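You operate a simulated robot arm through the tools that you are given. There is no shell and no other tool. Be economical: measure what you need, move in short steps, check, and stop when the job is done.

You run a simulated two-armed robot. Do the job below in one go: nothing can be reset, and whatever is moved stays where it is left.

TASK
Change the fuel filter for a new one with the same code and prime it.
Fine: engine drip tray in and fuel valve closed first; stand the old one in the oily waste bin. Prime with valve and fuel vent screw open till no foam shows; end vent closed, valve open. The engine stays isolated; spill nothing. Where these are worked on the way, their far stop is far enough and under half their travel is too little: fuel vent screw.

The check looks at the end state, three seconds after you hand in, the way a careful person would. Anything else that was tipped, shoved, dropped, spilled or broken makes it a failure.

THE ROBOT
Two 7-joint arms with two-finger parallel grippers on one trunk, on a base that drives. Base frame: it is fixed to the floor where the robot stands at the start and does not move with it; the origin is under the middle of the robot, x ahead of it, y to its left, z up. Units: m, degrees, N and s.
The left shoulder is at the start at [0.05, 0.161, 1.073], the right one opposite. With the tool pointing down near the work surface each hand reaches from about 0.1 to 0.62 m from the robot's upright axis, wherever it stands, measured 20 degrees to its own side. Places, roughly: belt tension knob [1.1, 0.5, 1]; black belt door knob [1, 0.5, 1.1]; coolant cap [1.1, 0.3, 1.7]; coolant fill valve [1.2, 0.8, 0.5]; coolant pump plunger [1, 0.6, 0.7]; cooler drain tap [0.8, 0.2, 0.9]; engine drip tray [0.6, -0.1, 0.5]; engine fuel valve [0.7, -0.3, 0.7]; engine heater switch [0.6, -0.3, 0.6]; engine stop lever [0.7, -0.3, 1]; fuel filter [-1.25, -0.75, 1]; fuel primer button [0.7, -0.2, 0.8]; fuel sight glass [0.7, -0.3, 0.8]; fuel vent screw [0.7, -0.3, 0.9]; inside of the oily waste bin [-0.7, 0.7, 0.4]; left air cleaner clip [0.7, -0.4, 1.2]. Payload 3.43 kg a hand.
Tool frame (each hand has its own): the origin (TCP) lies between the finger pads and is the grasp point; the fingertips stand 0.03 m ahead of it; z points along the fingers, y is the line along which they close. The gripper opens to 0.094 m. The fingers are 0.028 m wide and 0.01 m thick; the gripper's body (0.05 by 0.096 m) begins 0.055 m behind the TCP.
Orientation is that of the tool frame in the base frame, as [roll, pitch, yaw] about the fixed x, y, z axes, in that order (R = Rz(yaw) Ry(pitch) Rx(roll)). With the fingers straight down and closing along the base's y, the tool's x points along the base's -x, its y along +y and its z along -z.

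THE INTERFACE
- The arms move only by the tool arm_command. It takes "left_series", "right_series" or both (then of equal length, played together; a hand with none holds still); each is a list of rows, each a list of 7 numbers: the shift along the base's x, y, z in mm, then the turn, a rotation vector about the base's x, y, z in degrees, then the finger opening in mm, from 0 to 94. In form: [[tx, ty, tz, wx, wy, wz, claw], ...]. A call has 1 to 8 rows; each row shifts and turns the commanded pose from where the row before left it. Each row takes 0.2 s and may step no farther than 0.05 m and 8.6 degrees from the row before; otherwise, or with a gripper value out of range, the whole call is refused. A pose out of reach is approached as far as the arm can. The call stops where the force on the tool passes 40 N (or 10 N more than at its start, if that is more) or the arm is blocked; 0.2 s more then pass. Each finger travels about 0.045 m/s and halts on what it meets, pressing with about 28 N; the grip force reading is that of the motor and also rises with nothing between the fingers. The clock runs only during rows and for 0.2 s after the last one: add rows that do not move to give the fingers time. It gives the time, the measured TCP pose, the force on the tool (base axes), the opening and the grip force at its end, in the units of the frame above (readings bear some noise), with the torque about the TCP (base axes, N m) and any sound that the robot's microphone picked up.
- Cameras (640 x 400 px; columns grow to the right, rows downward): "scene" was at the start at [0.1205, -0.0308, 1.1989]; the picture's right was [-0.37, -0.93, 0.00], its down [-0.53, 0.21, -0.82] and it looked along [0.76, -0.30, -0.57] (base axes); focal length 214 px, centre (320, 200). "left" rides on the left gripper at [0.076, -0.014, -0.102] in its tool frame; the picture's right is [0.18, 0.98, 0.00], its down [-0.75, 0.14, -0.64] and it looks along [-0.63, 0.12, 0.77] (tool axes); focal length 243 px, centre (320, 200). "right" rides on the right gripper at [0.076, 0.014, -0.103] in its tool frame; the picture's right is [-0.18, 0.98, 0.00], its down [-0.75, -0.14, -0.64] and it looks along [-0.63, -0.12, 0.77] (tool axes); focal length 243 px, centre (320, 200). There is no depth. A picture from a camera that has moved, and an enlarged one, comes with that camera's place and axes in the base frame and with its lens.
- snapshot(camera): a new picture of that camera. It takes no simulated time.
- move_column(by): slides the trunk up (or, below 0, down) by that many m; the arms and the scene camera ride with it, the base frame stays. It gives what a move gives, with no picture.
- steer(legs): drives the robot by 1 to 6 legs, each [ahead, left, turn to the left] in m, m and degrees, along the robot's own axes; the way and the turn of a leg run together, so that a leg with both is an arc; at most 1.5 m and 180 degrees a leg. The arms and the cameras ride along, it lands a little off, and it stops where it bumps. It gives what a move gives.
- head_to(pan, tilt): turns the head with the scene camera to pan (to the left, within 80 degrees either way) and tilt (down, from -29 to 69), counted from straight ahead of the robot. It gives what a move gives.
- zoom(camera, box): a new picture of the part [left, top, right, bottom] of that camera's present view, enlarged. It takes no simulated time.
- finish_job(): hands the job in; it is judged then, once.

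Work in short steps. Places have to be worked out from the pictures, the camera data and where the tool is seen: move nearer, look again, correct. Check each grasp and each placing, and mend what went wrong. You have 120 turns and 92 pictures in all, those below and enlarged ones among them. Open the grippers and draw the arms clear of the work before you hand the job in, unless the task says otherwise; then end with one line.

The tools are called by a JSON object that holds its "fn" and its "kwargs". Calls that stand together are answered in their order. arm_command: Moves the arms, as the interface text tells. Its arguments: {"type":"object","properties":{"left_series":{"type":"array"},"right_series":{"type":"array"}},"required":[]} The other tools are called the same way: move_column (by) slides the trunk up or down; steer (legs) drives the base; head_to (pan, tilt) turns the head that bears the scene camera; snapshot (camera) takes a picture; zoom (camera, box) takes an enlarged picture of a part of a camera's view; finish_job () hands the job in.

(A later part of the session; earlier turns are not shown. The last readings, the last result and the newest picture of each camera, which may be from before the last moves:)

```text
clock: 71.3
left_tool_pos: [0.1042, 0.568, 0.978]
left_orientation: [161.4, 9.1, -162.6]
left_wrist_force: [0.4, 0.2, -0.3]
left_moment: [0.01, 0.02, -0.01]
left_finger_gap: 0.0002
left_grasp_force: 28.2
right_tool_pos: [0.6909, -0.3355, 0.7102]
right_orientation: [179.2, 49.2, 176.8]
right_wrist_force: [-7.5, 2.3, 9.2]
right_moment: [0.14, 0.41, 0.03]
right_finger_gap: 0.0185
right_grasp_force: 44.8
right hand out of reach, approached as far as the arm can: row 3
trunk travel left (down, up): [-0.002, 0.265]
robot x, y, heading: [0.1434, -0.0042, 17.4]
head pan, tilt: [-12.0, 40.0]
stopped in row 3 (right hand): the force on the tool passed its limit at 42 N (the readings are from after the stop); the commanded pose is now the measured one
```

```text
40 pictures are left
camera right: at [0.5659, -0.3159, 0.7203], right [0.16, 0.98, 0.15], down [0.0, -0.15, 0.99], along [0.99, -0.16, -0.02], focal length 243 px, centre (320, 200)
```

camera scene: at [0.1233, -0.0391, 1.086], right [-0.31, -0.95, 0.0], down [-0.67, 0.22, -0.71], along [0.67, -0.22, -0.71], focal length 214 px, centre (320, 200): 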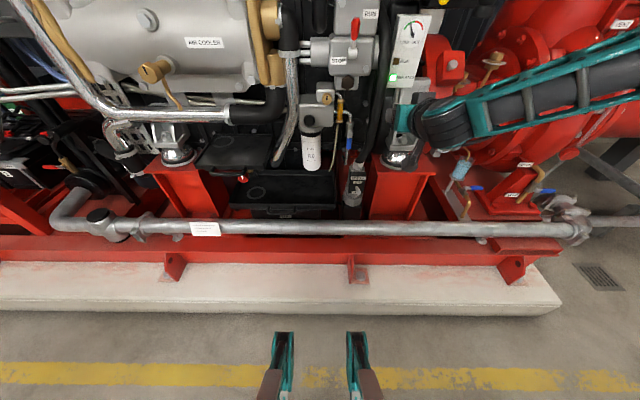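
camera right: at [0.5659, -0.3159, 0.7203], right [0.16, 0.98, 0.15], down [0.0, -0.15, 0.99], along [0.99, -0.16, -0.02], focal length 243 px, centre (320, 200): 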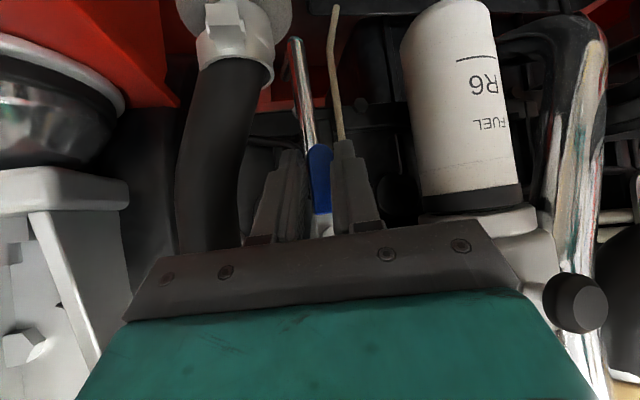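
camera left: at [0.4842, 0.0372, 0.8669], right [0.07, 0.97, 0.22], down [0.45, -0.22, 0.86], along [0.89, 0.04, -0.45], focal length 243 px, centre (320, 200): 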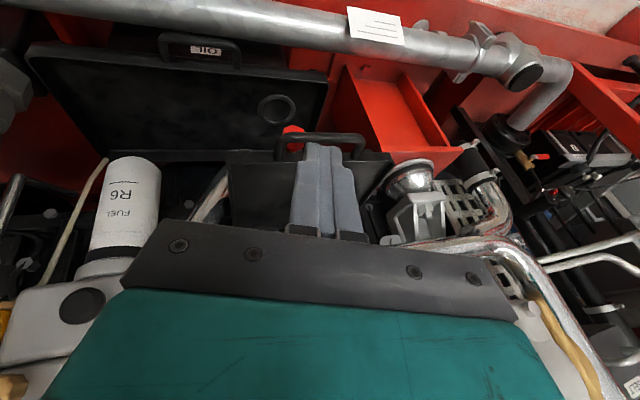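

I'll push instead of clamp: open the fingers and swing the hand on the arc so the right finger drives the lever left.

{"fn": "arm_command", "kwargs": {"right_series": [[0, 0, 0, 0, 0, 0, 36], [5, 0, -4, 0, 0, 0, 36], [2.4, 7.3, 0.5, 7.6, -2.5, 0, 36], [2.3, 7.1, 1.6, 7.6, -2.5, 0, 36], [2.2, 6.8, 2.6, 7.6, -2.5, 0, 36], [2.1, 6.5, 3.6, 7.6, -2.5, 0, 36], [1.9, 5.9, 4.6, 7.6, -2.5, 0, 36], [0, 0, 0, 0, 0, 0, 36]]}}

{"fn": "snapshot", "kwargs": {"camera": "right"}}

```text
clock: 72.2
left_tool_pos: [0.1026, 0.5682, 0.9791]
left_orientation: [161.4, 9.2, -162.5]
left_wrist_force: [-0.9, 0.3, -0.5]
left_moment: [0.01, -0.02, -0.03]
left_finger_gap: 0.0
left_grasp_force: 28.4
right_tool_pos: [0.6848, -0.3398, 0.6927]
right_orientation: [177.7, 47.8, 176.5]
right_wrist_force: [-3.3, 6.5, 7.8]
right_moment: [-0.17, 0.1, -0.18]
right_finger_gap: 0.0322
right_grasp_force: 0.0
right hand out of reach, approached as far as the arm can: row 3, 4
trunk travel left (down, up): [-0.002, 0.265]
robot x, y, heading: [0.1448, -0.0053, 17.6]
head pan, tilt: [-12.0, 40.0]
stopped in row 4 (right hand): the force on the tool passed its limit at 53 N (the readings are from after the stop); the commanded pose is now the measured one
```

```text
39 pictures are left
camera right: at [0.5594, -0.3226, 0.7055], right [0.15, 0.97, 0.16], down [0.03, -0.17, 0.99], along [0.99, -0.15, -0.05], focal length 243 px, centre (320, 200)
```

right: 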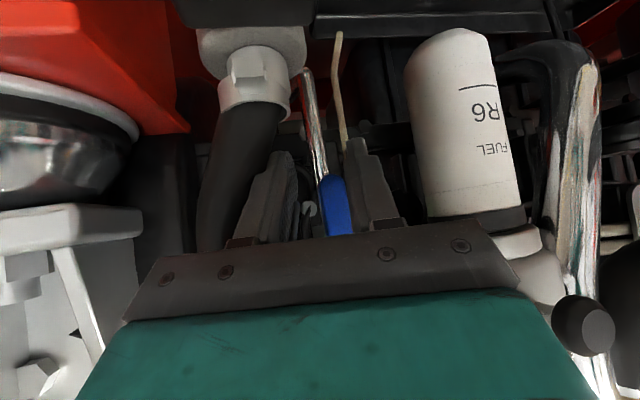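

The hand can't roll that way here. I push left without rolling: first raise and advance slightly.

{"fn": "arm_command", "kwargs": {"right_series": [[6, -6, 10, 0, 0, 0, 36], [6, 0, 6, 0, 0, 0, 36], [2.5, 7.6, 0, 0, 0, 0, 36], [2.5, 7.6, 0, 0, 0, 0, 36], [2.5, 7.6, 0, 0, 0, 0, 36], [2.5, 7.6, 0, 0, 0, 0, 36], [2.5, 7.6, 0, 0, 0, 0, 36], [0, 0, 0, 0, 0, 0, 36]]}}

{"fn": "snapshot", "kwargs": {"camera": "right"}}

```text
clock: 73.7
left_tool_pos: [0.1036, 0.5665, 0.9775]
left_orientation: [161.3, 9.2, -162.8]
left_wrist_force: [0.2, 0.6, -0.4]
left_moment: [0.02, 0.03, 0.05]
left_finger_gap: 0.0001
left_grasp_force: 28.0
right_tool_pos: [0.7028, -0.3308, 0.7065]
right_orientation: [180.0, 47.4, 176.0]
right_wrist_force: [-11.8, -10.8, 8.8]
right_moment: [-0.37, -0.19, -0.62]
right_finger_gap: 0.0428
right_grasp_force: 6.1
trunk travel left (down, up): [-0.002, 0.265]
robot x, y, heading: [0.1422, -0.0096, 17.1]
head pan, tilt: [-12.0, 40.0]
stopped in row 7 (right hand): the force on the tool passed its limit at 44 N (the readings are from after the stop); the commanded pose is now the measured one
```

```text
38 pictures are left
camera right: at [0.5792, -0.3088, 0.7204], right [0.19, 0.97, 0.14], down [0.03, -0.14, 0.99], along [0.98, -0.19, -0.05], focal length 243 px, centre (320, 200)
```

right: 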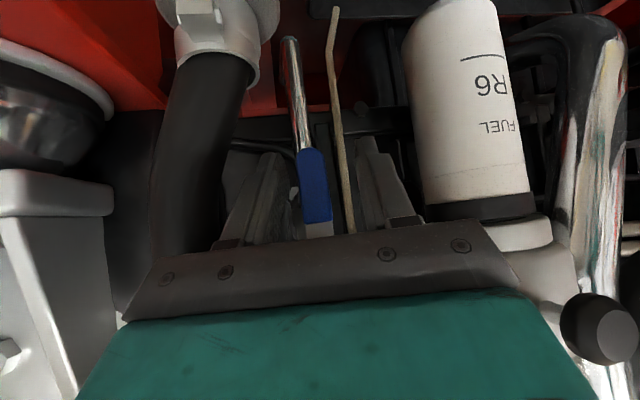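

The lever resists both sideways directions, so its axis may be different. I zoom close at the valve from the head camera.

{"fn": "head_to", "kwargs": {"pan": -45, "tilt": 38}}

{"fn": "snapshot", "kwargs": {"camera": "scene"}}

```text
clock: 74.7
left_tool_pos: [0.1024, 0.5673, 0.9784]
left_orientation: [161.4, 9.2, -162.7]
left_wrist_force: [0.6, -0.8, 0.4]
left_moment: [0.02, 0.0, -0.03]
left_finger_gap: 0.0002
left_grasp_force: 28.1
right_tool_pos: [0.7035, -0.3288, 0.7059]
right_orientation: [179.7, 47.4, 176.1]
right_wrist_force: [-18.1, -18.8, 11.8]
right_moment: [-0.51, -0.19, -0.99]
right_finger_gap: 0.0469
right_grasp_force: 9.2
trunk travel left (down, up): [-0.002, 0.265]
robot x, y, heading: [0.1414, -0.0077, 17.4]
head pan, tilt: [-45.0, 38.0]
```

```text
37 pictures are left
camera scene: at [0.2559, -0.0324, 1.0965], right [-0.46, -0.89, 0.0], down [-0.54, 0.29, -0.79], along [0.7, -0.37, -0.61], focal length 214 px, centre (320, 200)
```

scene: 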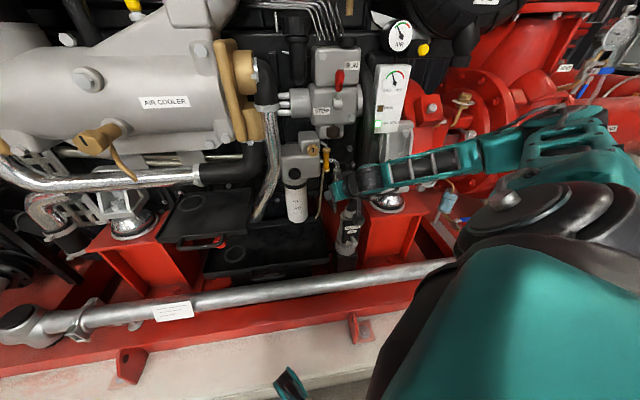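

{"fn": "zoom", "kwargs": {"camera": "scene", "box": [295, 135, 365, 225]}}

```text
4.44 times, centred on (330, 180) of scene
camera zoom: at [0.2559, -0.0324, 1.0965], right [-0.46, -0.89, 0.0], down [-0.54, 0.29, -0.79], along [0.7, -0.37, -0.61], focal length 953 px, centre (276, 289)
```

zoom: 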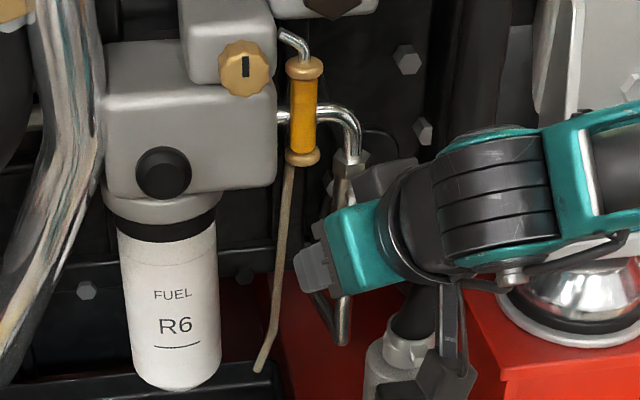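

The hand hides the lever; I back off along the tool axis and zoom again.

{"fn": "arm_command", "kwargs": {"right_series": [[-2, -6, 0, 0, 0, 0, 45], [-15, 1.5, 13, 0, 0, 0, 45], [-25, -8, 22, 0, 0, 0, 45], [-20, -25, 10, 0, 0, 0, 45], [0, -30, 0, 0, 0, 0, 45], [0, 0, 0, 0, 0, 0, 45]]}}

{"fn": "zoom", "kwargs": {"camera": "scene", "box": [305, 155, 361, 205]}}

{"fn": "zoom", "kwargs": {"camera": "right", "box": [220, 0, 420, 200]}}

```text
clock: 75.8
left_tool_pos: [0.1027, 0.5691, 0.9787]
left_orientation: [161.4, 9.2, -162.5]
left_wrist_force: [0.1, -0.5, -0.5]
left_moment: [0.02, 0.03, 0.03]
left_finger_gap: 0.0
left_grasp_force: 27.7
right_tool_pos: [0.6423, -0.3601, 0.7499]
right_orientation: [176.1, 46.9, 176.8]
right_wrist_force: [-4.3, 20.1, 4.0]
right_moment: [0.11, -0.1, 0.46]
right_finger_gap: 0.0339
right_grasp_force: 0.0
trunk travel left (down, up): [-0.002, 0.265]
robot x, y, heading: [0.1449, -0.0036, 17.7]
head pan, tilt: [-45.0, 38.0]
stopped in row 5 (right hand): the force on the tool passed its limit at 46 N (the readings are from after the stop); the commanded pose is now the measured one
```

```text
8.00 times, centred on (333, 180) of scene
camera zoom: at [0.2573, -0.0296, 1.0965], right [-0.46, -0.89, 0.0], down [-0.55, 0.28, -0.79], along [0.7, -0.36, -0.61], focal length 1716 px, centre (216, 360)
```

zoom: 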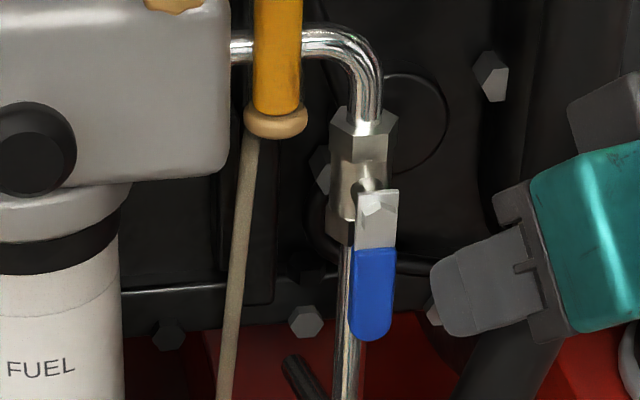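

```text
2.00 times, centred on (320, 100) of right
camera zoom: at [0.5173, -0.3456, 0.7653], right [0.13, 0.97, 0.18], down [0.04, -0.19, 0.98], along [0.99, -0.12, -0.07], focal length 485 px, centre (320, 400)
```

zoom: 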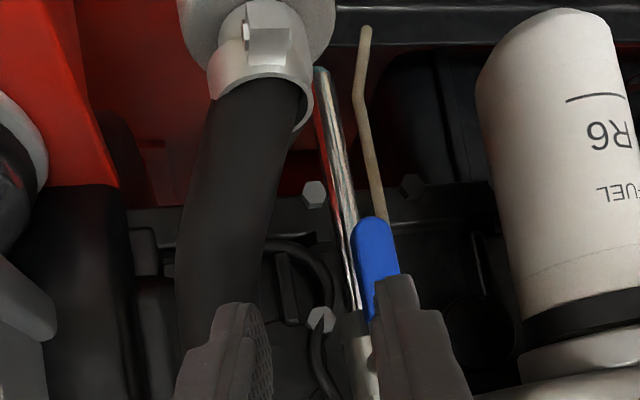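

The contact just now was the hose on the right. The lever hangs in front of its pipe with its axis toward me; before, my fingertips reached past it and pressed on the pipe. I close the fingers, place them to the right of the lever with shallower depth, then push left.

{"fn": "arm_command", "kwargs": {"right_series": [[0, 8, 0, 0, 0, 0, 0], [0, 0, 0, 0, 0, 0, 0], [0, 0, 0, 0, 0, 0, 0], [12, -2, -11, 0, 0, 0, 0], [12, -2, -11, 0, 0, 0, 0], [11, -1, -10, 0, 0, 0, 0], [0, 0, 0, 0, 0, 0, 0]]}}

{"fn": "zoom", "kwargs": {"camera": "right", "box": [200, 20, 440, 220]}}

```text
clock: 77.4
left_tool_pos: [0.1042, 0.5674, 0.9782]
left_orientation: [161.4, 9.1, -162.5]
left_wrist_force: [-0.4, 0.6, 0.5]
left_moment: [0.02, 0.03, 0.01]
left_finger_gap: 0.0001
left_grasp_force: 28.1
right_tool_pos: [0.6791, -0.3634, 0.7156]
right_orientation: [176.9, 46.9, 176.5]
right_wrist_force: [0.4, 0.3, -0.2]
right_moment: [0.03, -0.03, 0.02]
right_finger_gap: 0.0004
right_grasp_force: 28.1
trunk travel left (down, up): [-0.002, 0.265]
robot x, y, heading: [0.1445, -0.0045, 17.4]
head pan, tilt: [-45.0, 38.0]
```

```text
2.00 times, centred on (320, 120) of right
camera zoom: at [0.5538, -0.3469, 0.7319], right [0.15, 0.97, 0.17], down [0.04, -0.18, 0.98], along [0.99, -0.14, -0.07], focal length 485 px, centre (320, 360)
```

zoom: 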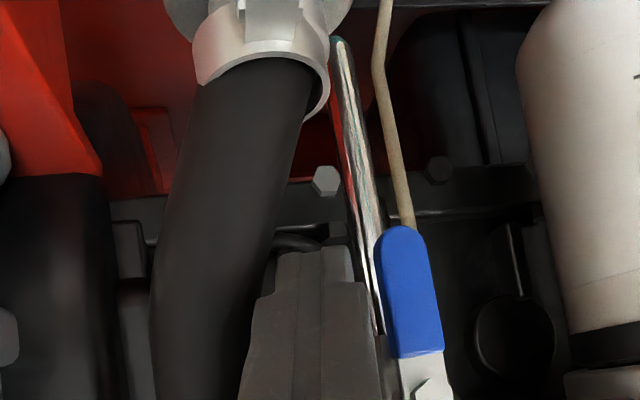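

Fingers sit right of the lever, clear of the pipe. Now I push left, then curve up along the lever's arc.

{"fn": "arm_command", "kwargs": {"right_series": [[2.5, 7.6, 0, 0, 0, 0, 0], [2.5, 7.6, 0, 0, 0, 0, 0], [2.5, 7.6, 0.5, 0, 0, 0, 0], [2.4, 7.2, 1.5, 0, 0, 0, 0], [2.3, 7, 2.5, 0, 0, 0, 0], [2.2, 6.7, 3.5, 0, 0, 0, 0], [2, 6, 5, 0, 0, 0, 0], [1.8, 5.5, 6, 0, 0, 0, 0]]}}

{"fn": "snapshot", "kwargs": {"camera": "right"}}

```text
clock: 79.2
left_tool_pos: [0.1037, 0.5672, 0.9788]
left_orientation: [161.3, 9.1, -162.5]
left_wrist_force: [0.5, -1.4, -0.6]
left_moment: [-0.03, 0.0, 0.03]
left_finger_gap: 0.0
left_grasp_force: 28.4
right_tool_pos: [0.6952, -0.3115, 0.7342]
right_orientation: [176.9, 46.4, 176.3]
right_wrist_force: [-8.2, -3.1, -11.7]
right_moment: [0.1, 0.22, -0.16]
right_finger_gap: 0.0
right_grasp_force: 27.7
trunk travel left (down, up): [-0.002, 0.265]
robot x, y, heading: [0.1439, -0.0032, 17.6]
head pan, tilt: [-45.0, 38.0]
```

```text
32 pictures are left
camera right: at [0.5699, -0.2934, 0.7491], right [0.15, 0.97, 0.17], down [0.05, -0.18, 0.98], along [0.99, -0.14, -0.07], focal length 243 px, centre (320, 200)
```

right: 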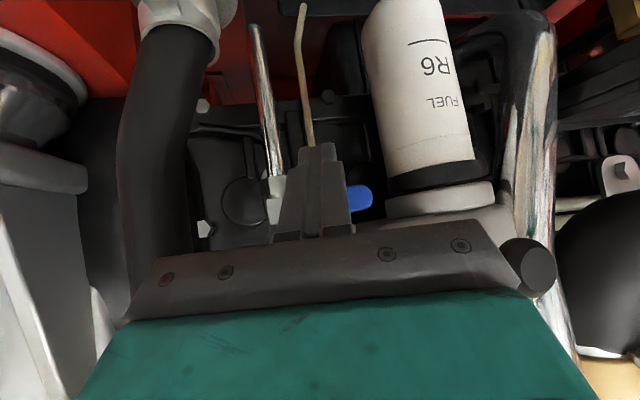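

The lever swung left and is near horizontal. I push upward under it till the stop.

{"fn": "arm_command", "kwargs": {"right_series": [[1.2, 3.8, 7, 0, 0, 0, 0], [0.6, 2, 8, 0, 0, 0, 0], [0, 0, 8, 0, 0, 0, 0], [0, 0, 7, 0, 0, 0, 0], [0, 0, 6, 0, 0, 0, 0]]}}

{"fn": "zoom", "kwargs": {"camera": "scene", "box": [295, 135, 365, 225]}}

```text
clock: 79.8
left_tool_pos: [0.1049, 0.5682, 0.9779]
left_orientation: [161.3, 9.0, -162.5]
left_wrist_force: [0.9, -0.6, 0.2]
left_moment: [0.0, 0.0, -0.02]
left_finger_gap: 0.0
left_grasp_force: 27.7
right_tool_pos: [0.6911, -0.3077, 0.7379]
right_orientation: [177.2, 45.2, 176.1]
right_wrist_force: [-6.8, -0.7, 0.2]
right_moment: [0.0, 0.06, -0.06]
right_finger_gap: 0.0
right_grasp_force: 28.1
trunk travel left (down, up): [-0.002, 0.265]
robot x, y, heading: [0.1461, -0.007, 17.4]
head pan, tilt: [-45.0, 38.0]
stopped in row 2 (right hand): the force on the tool passed its limit at 43 N (the readings are from after the stop); the commanded pose is now the measured one
```

```text
4.44 times, centred on (330, 180) of scene
camera zoom: at [0.2576, -0.0309, 1.0968], right [-0.46, -0.89, 0.0], down [-0.55, 0.28, -0.79], along [0.7, -0.37, -0.61], focal length 953 px, centre (276, 289)
```

zoom: 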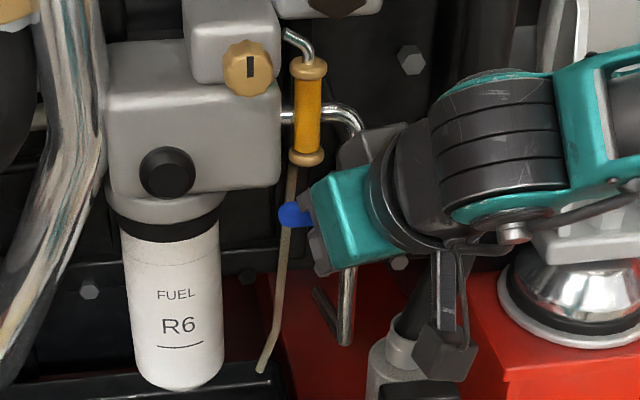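

The lever is horizontal at its stop: fuel valve closed. Next the filter: judged axis at about (0.787, -0.220), body z 0.57–0.70. I withdraw and line up in front of it, fingers open.

{"fn": "arm_command", "kwargs": {"right_series": [[-17, 0, 16, 0, 0, 0, 0], [-17, 0, 17, 0, 0, 0, 40], [-17, 0, 17, 0, 0, 0, 94], [0, 30, 0, 0, 0, 0, 94], [0, 30, 0, 0, 0, 0, 94], [2, 34, 0, 0, 0, 0, 94], [0, 0, 0, 0, 0, 0, 94]]}}

{"fn": "snapshot", "kwargs": {"camera": "right"}}

```text
clock: 81.4
left_tool_pos: [0.104, 0.568, 0.9784]
left_orientation: [161.3, 9.0, -162.6]
left_wrist_force: [0.1, 0.7, 0.2]
left_moment: [-0.02, 0.0, -0.02]
left_finger_gap: 0.0
left_grasp_force: 27.7
right_tool_pos: [0.6439, -0.2118, 0.7887]
right_orientation: [177.2, 45.3, 176.2]
right_wrist_force: [-0.1, -1.0, 0.4]
right_moment: [0.02, 0.01, 0.03]
right_finger_gap: 0.0942
right_grasp_force: 0.0
trunk travel left (down, up): [-0.002, 0.265]
robot x, y, heading: [0.1443, -0.0056, 17.6]
head pan, tilt: [-45.0, 38.0]
```

```text
30 pictures are left
camera right: at [0.5198, -0.1937, 0.8072], right [0.16, 0.97, 0.16], down [0.07, -0.18, 0.98], along [0.98, -0.15, -0.09], focal length 243 px, centre (320, 200)
```

right: 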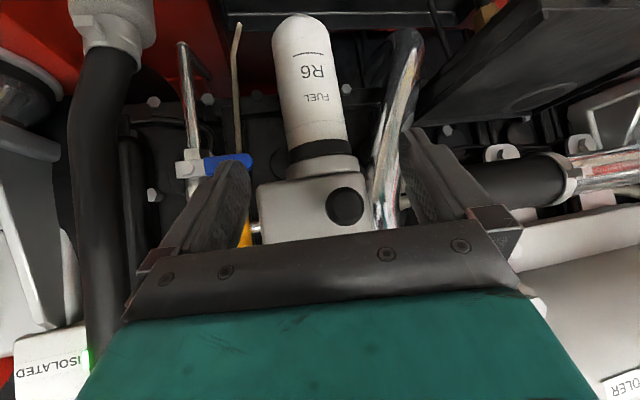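

The filter lies nearly on the approach line (axis ≈ (0.787, -0.227), ~72 mm wide). I level the roll and advance toward it.

{"fn": "arm_command", "kwargs": {"right_series": [[0, 0, 0, -2, 0, -2, 94], [24, -2.6, -24, 0, 0, 0, 94], [24, -2.6, -24, 0, 0, 0, 94], [24, -2.6, -24, 0, 0, 0, 94], [20, -2, -20, 0, 0, 0, 94], [0, 0, 0, 0, 0, 0, 94]]}}

{"fn": "snapshot", "kwargs": {"camera": "right"}}

```text
clock: 82.8
left_tool_pos: [0.1048, 0.5679, 0.9779]
left_orientation: [161.4, 9.1, -162.7]
left_wrist_force: [-0.3, 0.4, 0.2]
left_moment: [0.0, 0.02, 0.02]
left_finger_gap: 0.0
left_grasp_force: 27.9
right_tool_pos: [0.7348, -0.2227, 0.6957]
right_orientation: [-179.8, 45.6, 176.2]
right_wrist_force: [0.7, -0.3, -0.1]
right_moment: [-0.01, 0.0, -0.01]
right_finger_gap: 0.0938
right_grasp_force: 0.2
trunk travel left (down, up): [-0.002, 0.265]
robot x, y, heading: [0.1457, -0.008, 17.2]
head pan, tilt: [-45.0, 38.0]
```

```text
29 pictures are left
camera right: at [0.6111, -0.2, 0.7138], right [0.19, 0.97, 0.13], down [0.06, -0.14, 0.99], along [0.98, -0.18, -0.09], focal length 243 px, centre (320, 200)
```

right: 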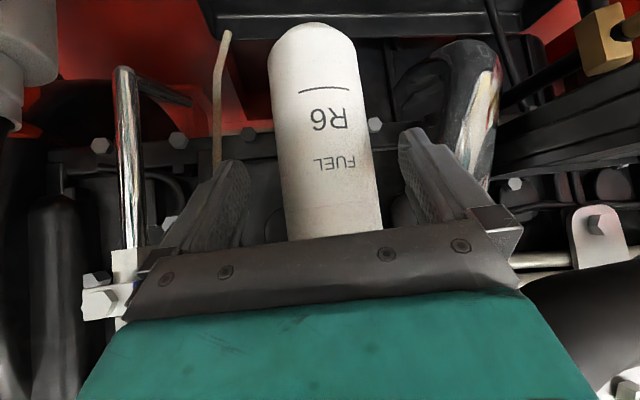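

Well centred. I advance the remaining ~50 mm and then close.

{"fn": "arm_command", "kwargs": {"right_series": [[13, -1.3, -12.5, 0, 0, 0, 94], [13, -1.3, -12.5, 0, 0, 0, 94], [10, -1, -10, 0, 0, 0, 94], [0, 0, 0, 0, 0, 0, 94]]}}

{"fn": "arm_command", "kwargs": {"right_series": [[0, 0, 0, 0, 0, 0, 60], [0, 0, 0, 0, 0, 0, 60], [0, 0, 0, 0, 0, 0, 60]]}}

{"fn": "snapshot", "kwargs": {"camera": "right"}}

```text
clock: 83.5
left_tool_pos: [0.1031, 0.5682, 0.9781]
left_orientation: [161.4, 9.2, -162.6]
left_wrist_force: [-0.1, -0.5, 0.7]
left_moment: [0.02, 0.02, -0.05]
left_finger_gap: 0.0
left_grasp_force: 27.6
right_tool_pos: [0.7599, -0.2242, 0.6715]
right_orientation: [-179.9, 45.7, 176.4]
right_wrist_force: [-14.9, -1.0, 8.8]
right_moment: [0.03, -1.04, 0.0]
right_finger_gap: 0.094
right_grasp_force: 0.0
trunk travel left (down, up): [-0.002, 0.265]
robot x, y, heading: [0.1429, -0.0024, 17.4]
head pan, tilt: [-45.0, 38.0]
stopped in row 3 (right hand): the force on the tool passed its limit at 42 N (the readings are from after the stop); the commanded pose is now the measured one
```

```text
clock: 84.3
left_tool_pos: [0.1021, 0.5684, 0.9774]
left_orientation: [161.4, 9.2, -162.7]
left_wrist_force: [0.9, 0.0, -0.3]
left_moment: [-0.01, -0.03, -0.03]
left_finger_gap: 0.0002
left_grasp_force: 28.2
right_tool_pos: [0.7593, -0.2232, 0.6713]
right_orientation: [179.8, 45.7, 176.3]
right_wrist_force: [-22.2, -0.9, 9.8]
right_moment: [0.89, -1.55, 0.23]
right_finger_gap: 0.0687
right_grasp_force: 28.0
trunk travel left (down, up): [-0.002, 0.265]
robot x, y, heading: [0.1448, -0.0054, 17.3]
head pan, tilt: [-45.0, 38.0]
```

```text
28 pictures are left
camera right: at [0.6357, -0.2015, 0.689], right [0.19, 0.97, 0.13], down [0.06, -0.15, 0.99], along [0.98, -0.18, -0.08], focal length 243 px, centre (320, 200)
```

right: 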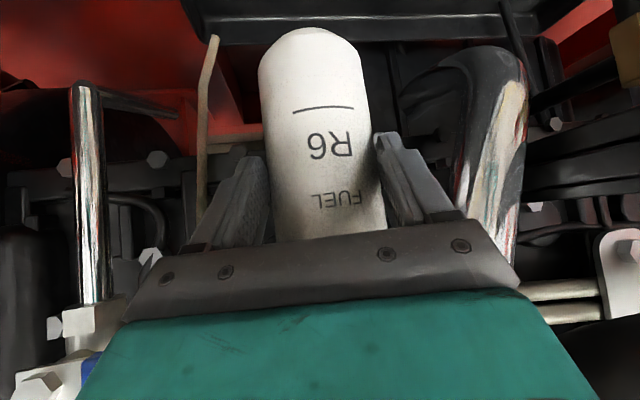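

Gripped (gap 69 mm). I try unscrewing: clockwise seen from above, 8° steps about the filter axis.

{"fn": "arm_command", "kwargs": {"right_series": [[0.6, 3.9, 0, 0, 0, -8, 60], [1.1, 3.8, 0, 0, 0, -8, 60], [1.6, 3.6, 0, 0, 0, -8, 60]]}}

{"fn": "snapshot", "kwargs": {"camera": "right"}}

```text
clock: 85.1
left_tool_pos: [0.103, 0.5683, 0.9779]
left_orientation: [161.4, 9.0, -162.6]
left_wrist_force: [0.3, -0.4, 1.0]
left_moment: [0.01, -0.01, 0.0]
left_finger_gap: 0.0
left_grasp_force: 28.0
right_tool_pos: [0.7637, -0.2111, 0.6691]
right_orientation: [-180.0, 45.5, 152.3]
right_wrist_force: [-12.1, 7.3, 2.3]
right_moment: [-0.19, -0.79, 1.1]
right_finger_gap: 0.0685
right_grasp_force: 28.1
trunk travel left (down, up): [-0.002, 0.265]
robot x, y, heading: [0.1442, -0.0042, 17.2]
head pan, tilt: [-45.0, 38.0]
```

```text
27 pictures are left
camera right: at [0.6594, -0.1402, 0.6875], right [0.57, 0.81, 0.13], down [0.0, -0.16, 0.99], along [0.82, -0.56, -0.09], focal length 243 px, centre (320, 200)
```

right: 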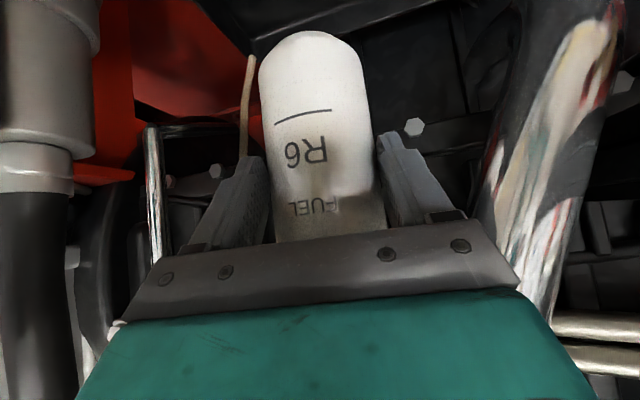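

The label moved in view, so the grip slipped around a fixed filter. Perhaps it is a push-in type; I test a gentle straight-down pull.

{"fn": "arm_command", "kwargs": {"right_series": [[0, 0, -5, 0, 0, 0, 60], [0, 0, -6, 0, 0, 0, 60], [0, 0, -8, 0, 0, 0, 60]]}}

{"fn": "zoom", "kwargs": {"camera": "scene", "box": [270, 140, 350, 230]}}

```text
clock: 85.9
left_tool_pos: [0.1061, 0.5679, 0.9772]
left_orientation: [161.5, 9.1, -162.6]
left_wrist_force: [-0.2, 0.0, -0.2]
left_moment: [0.0, 0.02, 0.02]
left_finger_gap: 0.0001
left_grasp_force: 27.7
right_tool_pos: [0.7633, -0.2126, 0.6499]
right_orientation: [-179.9, 45.4, 152.3]
right_wrist_force: [2.7, 5.1, 12.1]
right_moment: [-0.15, -0.4, 0.13]
right_finger_gap: 0.0688
right_grasp_force: 7.7
trunk travel left (down, up): [-0.002, 0.265]
robot x, y, heading: [0.1425, -0.007, 17.4]
head pan, tilt: [-45.0, 38.0]
```

```text
4.44 times, centred on (310, 185) of scene
camera zoom: at [0.2584, -0.0313, 1.0958], right [-0.46, -0.89, 0.0], down [-0.55, 0.29, -0.79], along [0.7, -0.37, -0.62], focal length 953 px, centre (364, 267)
```

zoom: 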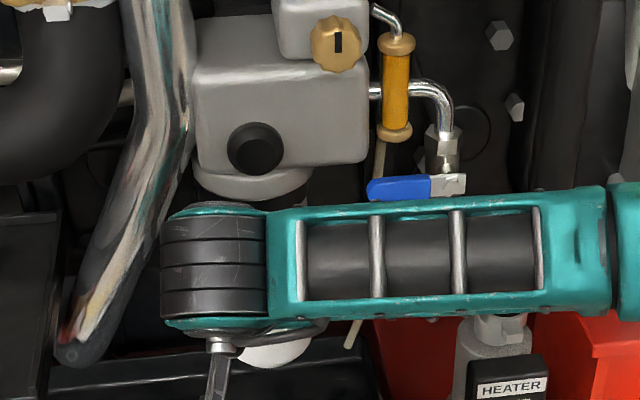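

{"fn": "snapshot", "kwargs": {"camera": "right"}}

```text
25 pictures are left
camera right: at [0.6609, -0.1409, 0.6665], right [0.57, 0.81, 0.13], down [0.0, -0.16, 0.99], along [0.82, -0.56, -0.09], focal length 243 px, centre (320, 200)
```

right: 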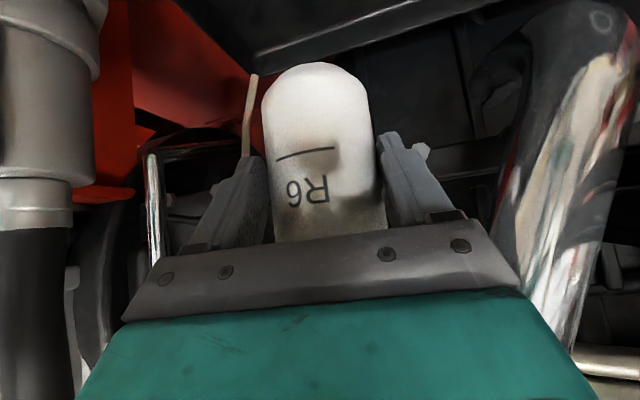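

The filter stays: it must be unscrewed, and at 45° the palm kept the pads too far out for a firm grip. I open, back off, yaw left and tilt the hand more level for a deeper grip.

{"fn": "arm_command", "kwargs": {"right_series": [[0, 0, 0, 0, 0, 0, 94], [0, 0, 0, 0, 0, 0, 94], [-26, 14, 0, 0, 0, 0, 94], [-26, 14, 0, 0, 0, 0, 94], [4, -12, 2, 0, 0, 8.2, 94], [4, -12, 2, 0, 0, 8.2, 94], [4, -12, 2, 0, 0, 8.2, 94], [4, -12, 2, 0, 0, 8.2, 94]]}}

{"fn": "arm_command", "kwargs": {"right_series": [[0, 0, 0, 0.7, -8, 0, 94], [0, 0, 0, 0.7, -8, 0, 94], [0, 0, 0, 0.7, -7, 0, 94], [0, 0, 0, 0, 0, 0, 94]]}}

```text
clock: 87.7
left_tool_pos: [0.1043, 0.5669, 0.9779]
left_orientation: [161.3, 9.1, -162.6]
left_wrist_force: [0.2, 1.0, -0.2]
left_moment: [0.02, 0.02, -0.01]
left_finger_gap: 0.0002
left_grasp_force: 28.4
right_tool_pos: [0.7271, -0.2338, 0.6584]
right_orientation: [-179.9, 45.5, -174.7]
right_wrist_force: [-0.4, 0.8, 0.3]
right_moment: [0.05, 0.02, -0.01]
right_finger_gap: 0.0939
right_grasp_force: 0.1
trunk travel left (down, up): [-0.002, 0.265]
robot x, y, heading: [0.1413, -0.0032, 17.7]
head pan, tilt: [-45.0, 38.0]
```

```text
clock: 88.7
left_tool_pos: [0.1055, 0.5672, 0.9781]
left_orientation: [161.3, 9.1, -162.6]
left_wrist_force: [-0.9, 0.3, 0.5]
left_moment: [0.0, 0.02, 0.06]
left_finger_gap: 0.0002
left_grasp_force: 28.4
right_tool_pos: [0.7271, -0.2338, 0.6579]
right_orientation: [-179.9, 48.2, -174.9]
right_wrist_force: [0.1, -0.3, 0.1]
right_moment: [0.01, -0.03, -0.01]
right_finger_gap: 0.0938
right_grasp_force: 0.0
right hand out of reach, approached as far as the arm can: row 1, 2, 3
trunk travel left (down, up): [-0.002, 0.265]
robot x, y, heading: [0.1468, -0.0089, 17.3]
head pan, tilt: [-45.0, 38.0]
```

The wrist won't level further here. The contact analysis shows the hand's top touched the filter head's collar, so gripping lower on the filter should let the pads go deeper. I go 42 mm lower and advance.

{"fn": "arm_command", "kwargs": {"right_series": [[0, 0, -20, 0, 0, 0, 94], [0, 0, -22, 0, 0, 0, 94], [15, 2, 0, 0, 0, 0, 94], [15, 2, 0, 0, 0, 0, 94], [10, 1, 0, 0, 0, 0, 94], [6, 0.5, 0, 0, 0, 0, 94], [5, 0.5, 0, 0, 0, 0, 94]]}}

{"fn": "snapshot", "kwargs": {"camera": "right"}}

```text
clock: 90.2
left_tool_pos: [0.1045, 0.5683, 0.9776]
left_orientation: [161.3, 9.2, -162.8]
left_wrist_force: [1.1, 0.6, -0.4]
left_moment: [-0.01, -0.03, 0.02]
left_finger_gap: 0.0002
left_grasp_force: 27.8
right_tool_pos: [0.7698, -0.2289, 0.6562]
right_orientation: [-179.9, 47.7, -174.6]
right_wrist_force: [-15.4, -2.5, 6.8]
right_moment: [0.15, -1.1, 0.02]
right_finger_gap: 0.0941
right_grasp_force: 0.0
right hand out of reach, approached as far as the arm can: row 1, 2
trunk travel left (down, up): [-0.002, 0.265]
robot x, y, heading: [0.1436, -0.0058, 17.1]
head pan, tilt: [-45.0, 38.0]
stopped in row 7 (right hand): the force on the tool passed its limit at 48 N (the readings are from after the stop); the commanded pose is now the measured one
```

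```text
24 pictures are left
camera right: at [0.6431, -0.2262, 0.6687], right [0.03, 0.99, 0.13], down [0.05, -0.14, 0.99], along [1.0, -0.03, -0.05], focal length 243 px, centre (320, 200)
```

right: 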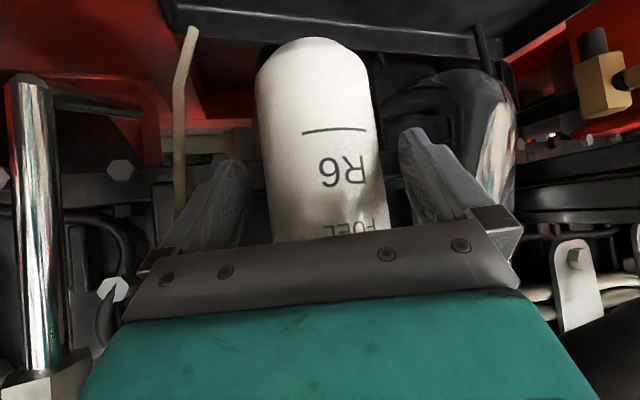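

Deeper now (axis about 17 mm ahead of TCP). I back off 2 mm to unload, close, and try unscrewing.

{"fn": "arm_command", "kwargs": {"right_series": [[-3, 0, 0, 0, 0, 0, 94], [0, 0, 0, 0, 0, 0, 0], [0, 0, 0, 0, 0, 0, 0], [0, 0, 0, 0, 0, 0, 0], [0, 0, 0, 0, 0, 0, 0]]}}

{"fn": "arm_command", "kwargs": {"right_series": [[0, 2.8, 0, 0, 0, -8, 0], [0.3, 2.8, 0, 0, 0, -8, 0], [0.7, 2.7, 0, 0, 0, -8, 0]]}}

{"fn": "snapshot", "kwargs": {"camera": "right"}}

```text
clock: 91.4
left_tool_pos: [0.1049, 0.5692, 0.9793]
left_orientation: [161.3, 9.1, -162.7]
left_wrist_force: [0.2, -0.7, -0.1]
left_moment: [0.0, 0.0, 0.01]
left_finger_gap: 0.0001
left_grasp_force: 28.0
right_tool_pos: [0.7696, -0.2271, 0.6542]
right_orientation: [-179.9, 47.5, -174.7]
right_wrist_force: [3.3, 2.8, -0.4]
right_moment: [0.34, 0.15, 0.09]
right_finger_gap: 0.0693
right_grasp_force: 27.9
trunk travel left (down, up): [-0.002, 0.265]
robot x, y, heading: [0.1452, -0.0052, 17.4]
head pan, tilt: [-45.0, 38.0]
```

```text
clock: 92.2
left_tool_pos: [0.1055, 0.5677, 0.9783]
left_orientation: [161.4, 8.9, -162.7]
left_wrist_force: [-0.5, -0.6, 0.1]
left_moment: [-0.01, 0.03, 0.01]
left_finger_gap: 0.0002
left_grasp_force: 28.0
right_tool_pos: [0.7688, -0.2183, 0.6538]
right_orientation: [-180.0, 47.6, 161.4]
right_wrist_force: [0.9, 5.0, 0.6]
right_moment: [0.38, 0.2, 1.17]
right_finger_gap: 0.0695
right_grasp_force: 28.1
trunk travel left (down, up): [-0.002, 0.265]
robot x, y, heading: [0.1416, -0.006, 17.4]
head pan, tilt: [-45.0, 38.0]
```

```text
23 pictures are left
camera right: at [0.6543, -0.1647, 0.6673], right [0.43, 0.89, 0.14], down [-0.01, -0.15, 0.99], along [0.9, -0.43, -0.05], focal length 243 px, centre (320, 200)
```

right: 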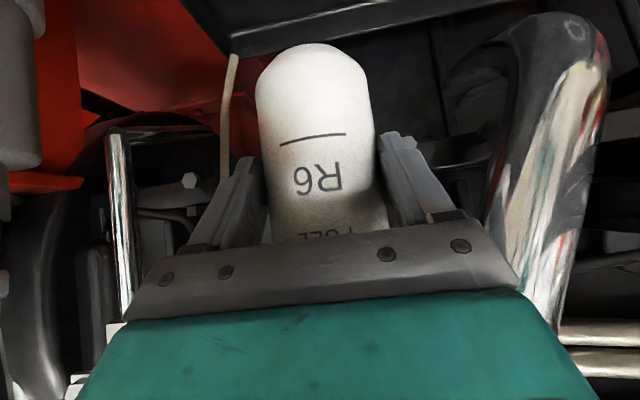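

It slips again at about 1.2 N·m. I test a straight pull with this firmer grip.

{"fn": "arm_command", "kwargs": {"right_series": [[0, 0, -4, 0, 0, 0, 0], [0, 0, -4, 0, 0, 0, 0], [0, 0, -4, 0, 0, 0, 0]]}}

```text
clock: 93.0
left_tool_pos: [0.1022, 0.5693, 0.9766]
left_orientation: [161.6, 9.2, -162.7]
left_wrist_force: [0.4, -0.3, 1.3]
left_moment: [0.0, 0.0, 0.05]
left_finger_gap: 0.0002
left_grasp_force: 28.3
right_tool_pos: [0.7699, -0.2188, 0.6494]
right_orientation: [179.6, 48.4, 161.2]
right_wrist_force: [-8.1, 9.6, 31.0]
right_moment: [-0.53, -0.42, 0.18]
right_finger_gap: 0.0698
right_grasp_force: 28.0
trunk travel left (down, up): [-0.002, 0.265]
robot x, y, heading: [0.1476, -0.0026, 17.3]
head pan, tilt: [-45.0, 38.0]
```

It holds against 31 N, so it is threaded. I relieve the pull and try turning the other way.

{"fn": "arm_command", "kwargs": {"right_series": [[0, 0, 8, 0, 0, 0, 0], [0, -2.7, 0, 0, 0, 8, 0], [-0.3, -2.8, 0, 0, 0, 8, 0], [0, -2.8, 0, 0, 0, 8, 0]]}}

{"fn": "snapshot", "kwargs": {"camera": "right"}}

```text
clock: 94.0
left_tool_pos: [0.1049, 0.569, 0.9775]
left_orientation: [161.4, 9.1, -162.8]
left_wrist_force: [0.6, 0.1, -0.2]
left_moment: [-0.02, -0.01, -0.02]
left_finger_gap: 0.0
left_grasp_force: 27.8
right_tool_pos: [0.7684, -0.227, 0.6496]
right_orientation: [-180.0, 47.5, -174.6]
right_wrist_force: [11.2, 9.0, 6.0]
right_moment: [0.61, -0.01, 0.14]
right_finger_gap: 0.0695
right_grasp_force: 27.9
trunk travel left (down, up): [-0.002, 0.265]
robot x, y, heading: [0.1451, -0.0071, 17.3]
head pan, tilt: [-45.0, 38.0]
```

```text
22 pictures are left
camera right: at [0.6426, -0.2258, 0.663], right [0.03, 0.99, 0.14], down [0.05, -0.14, 0.99], along [1.0, -0.02, -0.05], focal length 243 px, centre (320, 200)
```

right: 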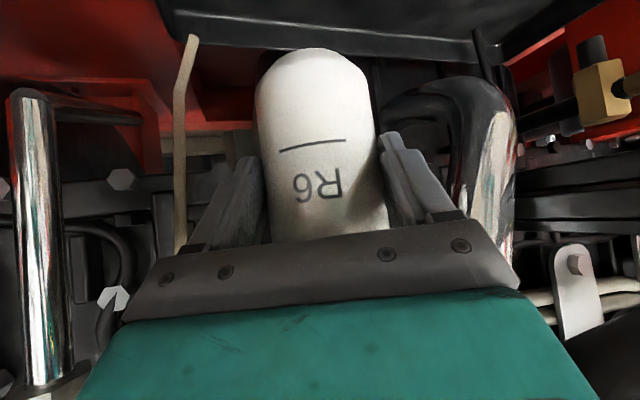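

The label stayed with the hand this time at low torque: the filter turned 24°. So this is the loosening direction; I continue in that direction.

{"fn": "arm_command", "kwargs": {"right_series": [[0.3, -2.6, 0, 0, 0, 8, 0], [0.7, -2.5, 0, 0, 0, 8, 0], [1.1, -2.3, 0, 0, 0, 8, 0]]}}

```text
clock: 94.6
left_tool_pos: [0.1039, 0.5676, 0.9779]
left_orientation: [161.4, 9.2, -162.8]
left_wrist_force: [0.8, 0.5, 0.3]
left_moment: [0.01, 0.04, 0.02]
left_finger_gap: 0.0
left_grasp_force: 28.7
right_tool_pos: [0.7608, -0.2345, 0.6441]
right_orientation: [-179.4, 46.4, -162.4]
right_wrist_force: [-15.0, -2.0, 9.1]
right_moment: [-0.23, -1.17, -0.24]
right_finger_gap: 0.0685
right_grasp_force: 27.9
trunk travel left (down, up): [-0.002, 0.265]
robot x, y, heading: [0.1428, -0.003, 17.3]
head pan, tilt: [-45.0, 38.0]
stopped in row 2 (right hand): the force on the tool passed its limit at 50 N (the readings are from after the stop); the commanded pose is now the measured one
```

The hand met the lever/head at this yaw. I ratchet: open, swing back around the filter axis to the right, and regrip.

{"fn": "arm_command", "kwargs": {"right_series": [[0, 0, 0, 0, 0, 0, 94], [-2.5, -0.6, 3, 0, 0, 0, 94], [0.2, 4, 1, 0, 0, -8, 94], [0.2, 4.1, 0, 0, 0, -8, 94], [0.2, 4.1, 0, 0, 0, -8, 94], [0.2, 4.1, 0, 0, 0, -8, 94], [0, 4, 0, 0, 0, -7.6, 94], [10, -4, 0, 0, 0, 0, 94]]}}

{"fn": "arm_command", "kwargs": {"right_series": [[0, 0, 0, 0, 0, 0, 0], [0, 0, 0, 0, 0, 0, 0], [0, 0, 0, 0, 0, 0, 0], [-0.8, -2.5, 0, 0, 0, 8, 0], [-0.5, -2.5, 0, 0, 0, 8, 0], [-0.1, -2.6, 0, 0, 0, 8, 0], [0.2, -2.6, 0, 0, 0, 7, 0]]}}

{"fn": "snapshot", "kwargs": {"camera": "right"}}

```text
clock: 96.4
left_tool_pos: [0.1028, 0.5682, 0.9781]
left_orientation: [161.4, 9.2, -162.8]
left_wrist_force: [0.0, 0.0, -0.1]
left_moment: [0.03, -0.01, 0.01]
left_finger_gap: 0.0
left_grasp_force: 27.9
right_tool_pos: [0.7701, -0.2157, 0.6458]
right_orientation: [-179.3, 46.1, 158.0]
right_wrist_force: [-21.7, 3.5, 2.6]
right_moment: [-0.26, -1.63, 0.0]
right_finger_gap: 0.0938
right_grasp_force: 0.0
trunk travel left (down, up): [-0.002, 0.265]
robot x, y, heading: [0.1435, -0.0063, 17.2]
head pan, tilt: [-45.0, 38.0]
```

```text
clock: 98.0
left_tool_pos: [0.1043, 0.568, 0.9793]
left_orientation: [161.4, 9.2, -162.7]
left_wrist_force: [0.5, -0.2, 0.1]
left_moment: [-0.03, -0.01, -0.04]
left_finger_gap: 0.0
left_grasp_force: 27.8
right_tool_pos: [0.7677, -0.2292, 0.645]
right_orientation: [-179.5, 46.1, -170.8]
right_wrist_force: [-33.9, 1.4, 0.3]
right_moment: [0.63, -1.41, 0.18]
right_finger_gap: 0.0692
right_grasp_force: 27.8
trunk travel left (down, up): [-0.002, 0.265]
robot x, y, heading: [0.1371, -0.0066, 17.0]
head pan, tilt: [-45.0, 38.0]
```

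```text
21 pictures are left
camera right: at [0.6419, -0.2343, 0.6611], right [-0.02, 0.99, 0.13], down [0.08, -0.12, 0.99], along [1.0, 0.03, -0.08], focal length 243 px, centre (320, 200)
```

right: 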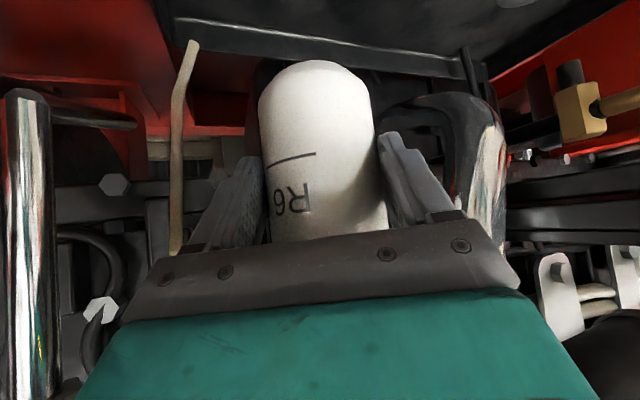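

The filter has turned about 60° in total. Another ratchet stroke, with slightly less forward press.

{"fn": "arm_command", "kwargs": {"right_series": [[0, 0, 0, 0, 0, 0, 94], [-9, -1.5, 0, 0, 0, 0, 94], [-0.2, 4.1, 0, 0, 0, -8, 94], [-0.1, 4.1, 0, 0, 0, -8, 94], [0, 4.1, 0, 0, 0, -8, 94], [0.2, 4.1, 0, 0, 0, -8, 94], [7, -2.7, 0, 0, 0, 0, 94]]}}

{"fn": "arm_command", "kwargs": {"right_series": [[0, 0, 0, 0, 0, 0, 0], [0, 0, 0, 0, 0, 0, 0], [0, 0, 0, 0, 0, 0, 0], [-0.8, -2.5, 0, 0, 0, 8, 0], [-0.5, -2.5, 0, 0, 0, 8, 0], [-0.1, -2.6, 0, 0, 0, 8, 0], [0.2, -2.6, 0, 0, 0, 7, 0]]}}

{"fn": "arm_command", "kwargs": {"right_series": [[0, 0, -5, 0, 0, 0, 0], [0, 0, -5, 0, 0, 0, 0]]}}

```text
clock: 99.6
left_tool_pos: [0.1046, 0.5691, 0.9777]
left_orientation: [161.4, 9.1, -162.8]
left_wrist_force: [-1.2, -0.3, 0.2]
left_moment: [0.0, 0.0, 0.0]
left_finger_gap: 0.0
left_grasp_force: 28.8
right_tool_pos: [0.7667, -0.2173, 0.6455]
right_orientation: [-179.4, 46.1, 156.8]
right_wrist_force: [-0.7, -0.1, 0.0]
right_moment: [0.01, 0.01, 0.01]
right_finger_gap: 0.0939
right_grasp_force: 0.1
trunk travel left (down, up): [-0.002, 0.265]
robot x, y, heading: [0.1446, -0.009, 17.0]
head pan, tilt: [-45.0, 38.0]
```

```text
clock: 101.2
left_tool_pos: [0.1051, 0.5685, 0.9777]
left_orientation: [161.3, 9.1, -162.8]
left_wrist_force: [0.5, -0.3, 0.1]
left_moment: [0.02, -0.01, 0.01]
left_finger_gap: 0.0
left_grasp_force: 28.1
right_tool_pos: [0.7661, -0.2284, 0.6446]
right_orientation: [-179.5, 46.2, -172.1]
right_wrist_force: [-0.4, -0.6, 0.0]
right_moment: [-0.02, 0.11, 0.01]
right_finger_gap: 0.0692
right_grasp_force: 28.1
trunk travel left (down, up): [-0.002, 0.265]
robot x, y, heading: [0.1432, -0.0056, 17.5]
head pan, tilt: [-45.0, 38.0]
```

```text
clock: 101.8
left_tool_pos: [0.1044, 0.5677, 0.9778]
left_orientation: [161.2, 9.0, -162.7]
left_wrist_force: [-0.2, -0.2, 0.4]
left_moment: [0.0, 0.0, -0.01]
left_finger_gap: 0.0
left_grasp_force: 28.0
right_tool_pos: [0.7672, -0.2257, 0.6355]
right_orientation: [-179.3, 46.3, -172.1]
right_wrist_force: [-1.2, 0.1, 0.4]
right_moment: [-0.01, 0.16, 0.0]
right_finger_gap: 0.0695
right_grasp_force: 27.5
trunk travel left (down, up): [-0.002, 0.265]
robot x, y, heading: [0.142, -0.0012, 17.2]
head pan, tilt: [-45.0, 38.0]
```

Zero force on rotation and it descended freely by 9 mm: likely released. I lower a bit more and check.

{"fn": "arm_command", "kwargs": {"right_series": [[0, 0, -8, 0, 0, 0, 0], [0, 0, -8, 0, 0, 0, 0], [0, 0, 0, 0, 0, 0, 0]]}}

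{"fn": "zoom", "kwargs": {"camera": "scene", "box": [250, 130, 350, 240]}}

```text
clock: 102.6
left_tool_pos: [0.105, 0.5677, 0.9778]
left_orientation: [161.3, 9.0, -162.8]
left_wrist_force: [0.4, 0.1, -0.3]
left_moment: [-0.03, -0.02, 0.0]
left_finger_gap: 0.0001
left_grasp_force: 28.2
right_tool_pos: [0.7675, -0.2269, 0.6187]
right_orientation: [-179.4, 46.2, -172.2]
right_wrist_force: [0.0, -1.0, -0.1]
right_moment: [0.0, 0.12, -0.01]
right_finger_gap: 0.0693
right_grasp_force: 28.1
trunk travel left (down, up): [-0.002, 0.265]
robot x, y, heading: [0.1442, -0.0045, 16.9]
head pan, tilt: [-45.0, 38.0]
```

```text
3.64 times, centred on (300, 185) of scene
camera zoom: at [0.2569, -0.0318, 1.0961], right [-0.47, -0.88, 0.0], down [-0.55, 0.29, -0.79], along [0.7, -0.37, -0.62], focal length 780 px, centre (393, 254)
```

zoom: 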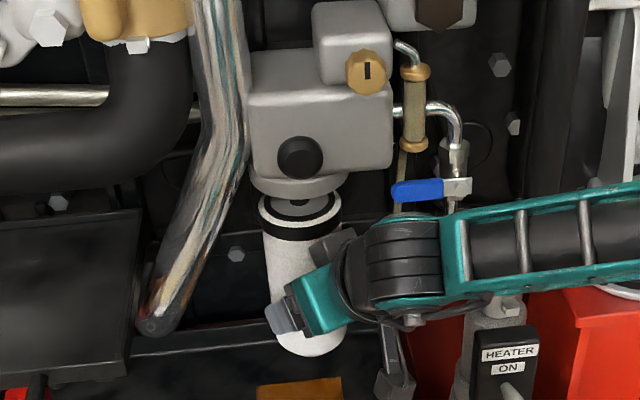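

The old filter is off, open top up, valve lever still level, and drips fall in the tray. I lower a little, let it drip, then back the robot straight away from the engine.

{"fn": "arm_command", "kwargs": {"right_series": [[0, 0, -8, 0, 0, 0, 0], [0, 0, 0, 0, 0, 0, 0], [0, 0, 0, 0, 0, 0, 0], [0, 0, 0, 0, 0, 0, 0], [0, 0, 0, 0, 0, 0, 0], [0, 0, 0, 0, 0, 0, 0], [0, 0, 0, 0, 0, 0, 0], [0, 0, 0, 0, 0, 0, 0]]}}

{"fn": "steer", "kwargs": {"legs": [[-0.082, 0.058, 0], [-0.2, 0.14, 0]]}}

{"fn": "head_to", "kwargs": {"pan": 80, "tilt": 35}}

{"fn": "snapshot", "kwargs": {"camera": "scene"}}

```text
clock: 104.4
left_tool_pos: [0.1049, 0.5682, 0.9778]
left_orientation: [161.4, 9.0, -162.7]
left_wrist_force: [0.6, -0.5, -1.1]
left_moment: [0.01, -0.02, 0.01]
left_finger_gap: 0.0
left_grasp_force: 28.2
right_tool_pos: [0.7664, -0.2263, 0.6117]
right_orientation: [-179.4, 46.3, -172.0]
right_wrist_force: [0.2, 0.5, -1.4]
right_moment: [-0.04, 0.09, -0.02]
right_finger_gap: 0.0693
right_grasp_force: 28.3
trunk travel left (down, up): [-0.002, 0.265]
robot x, y, heading: [0.1448, -0.0035, 17.3]
head pan, tilt: [-45.0, 38.0]
```

```text
clock: 107.0
left_tool_pos: [-0.2248, 0.6716, 0.9785]
left_orientation: [161.3, 9.0, -162.7]
left_wrist_force: [0.9, 0.0, -0.6]
left_moment: [-0.02, 0.04, 0.02]
left_finger_gap: 0.0002
left_grasp_force: 27.5
right_tool_pos: [0.4391, -0.1223, 0.6126]
right_orientation: [-179.4, 46.1, -171.9]
right_wrist_force: [0.4, -0.6, 0.2]
right_moment: [-0.03, 0.11, -0.01]
right_finger_gap: 0.0691
right_grasp_force: 27.8
trunk travel left (down, up): [-0.002, 0.265]
robot x, y, heading: [-0.1865, 0.1001, 17.2]
head pan, tilt: [-45.0, 38.0]
```

```text
clock: 109.1
left_tool_pos: [-0.2245, 0.6717, 0.9766]
left_orientation: [161.3, 8.9, -162.7]
left_wrist_force: [0.0, 0.5, 0.2]
left_moment: [0.0, 0.01, 0.02]
left_finger_gap: 0.0
left_grasp_force: 28.0
right_tool_pos: [0.4392, -0.1221, 0.6123]
right_orientation: [-179.5, 46.1, -172.0]
right_wrist_force: [1.0, -0.1, -0.5]
right_moment: [-0.01, 0.12, 0.02]
right_finger_gap: 0.069
right_grasp_force: 28.1
trunk travel left (down, up): [-0.002, 0.265]
robot x, y, heading: [-0.1868, 0.0987, 17.3]
head pan, tilt: [80.0, 35.0]
```

```text
19 pictures are left
camera scene: at [-0.1587, 0.1994, 1.1008], right [0.99, 0.13, 0.0], down [0.07, -0.57, -0.82], along [-0.1, 0.81, -0.57], focal length 214 px, centre (320, 200)
```

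scene: 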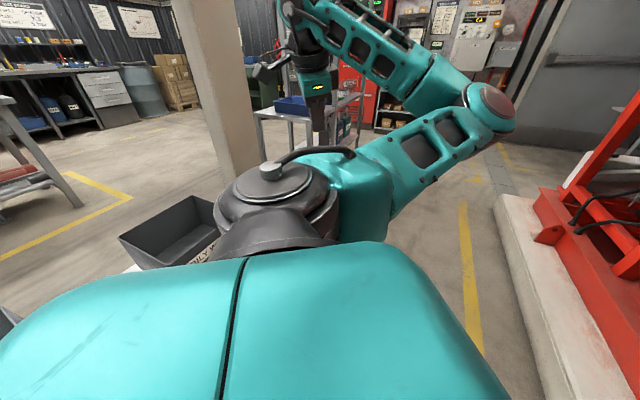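

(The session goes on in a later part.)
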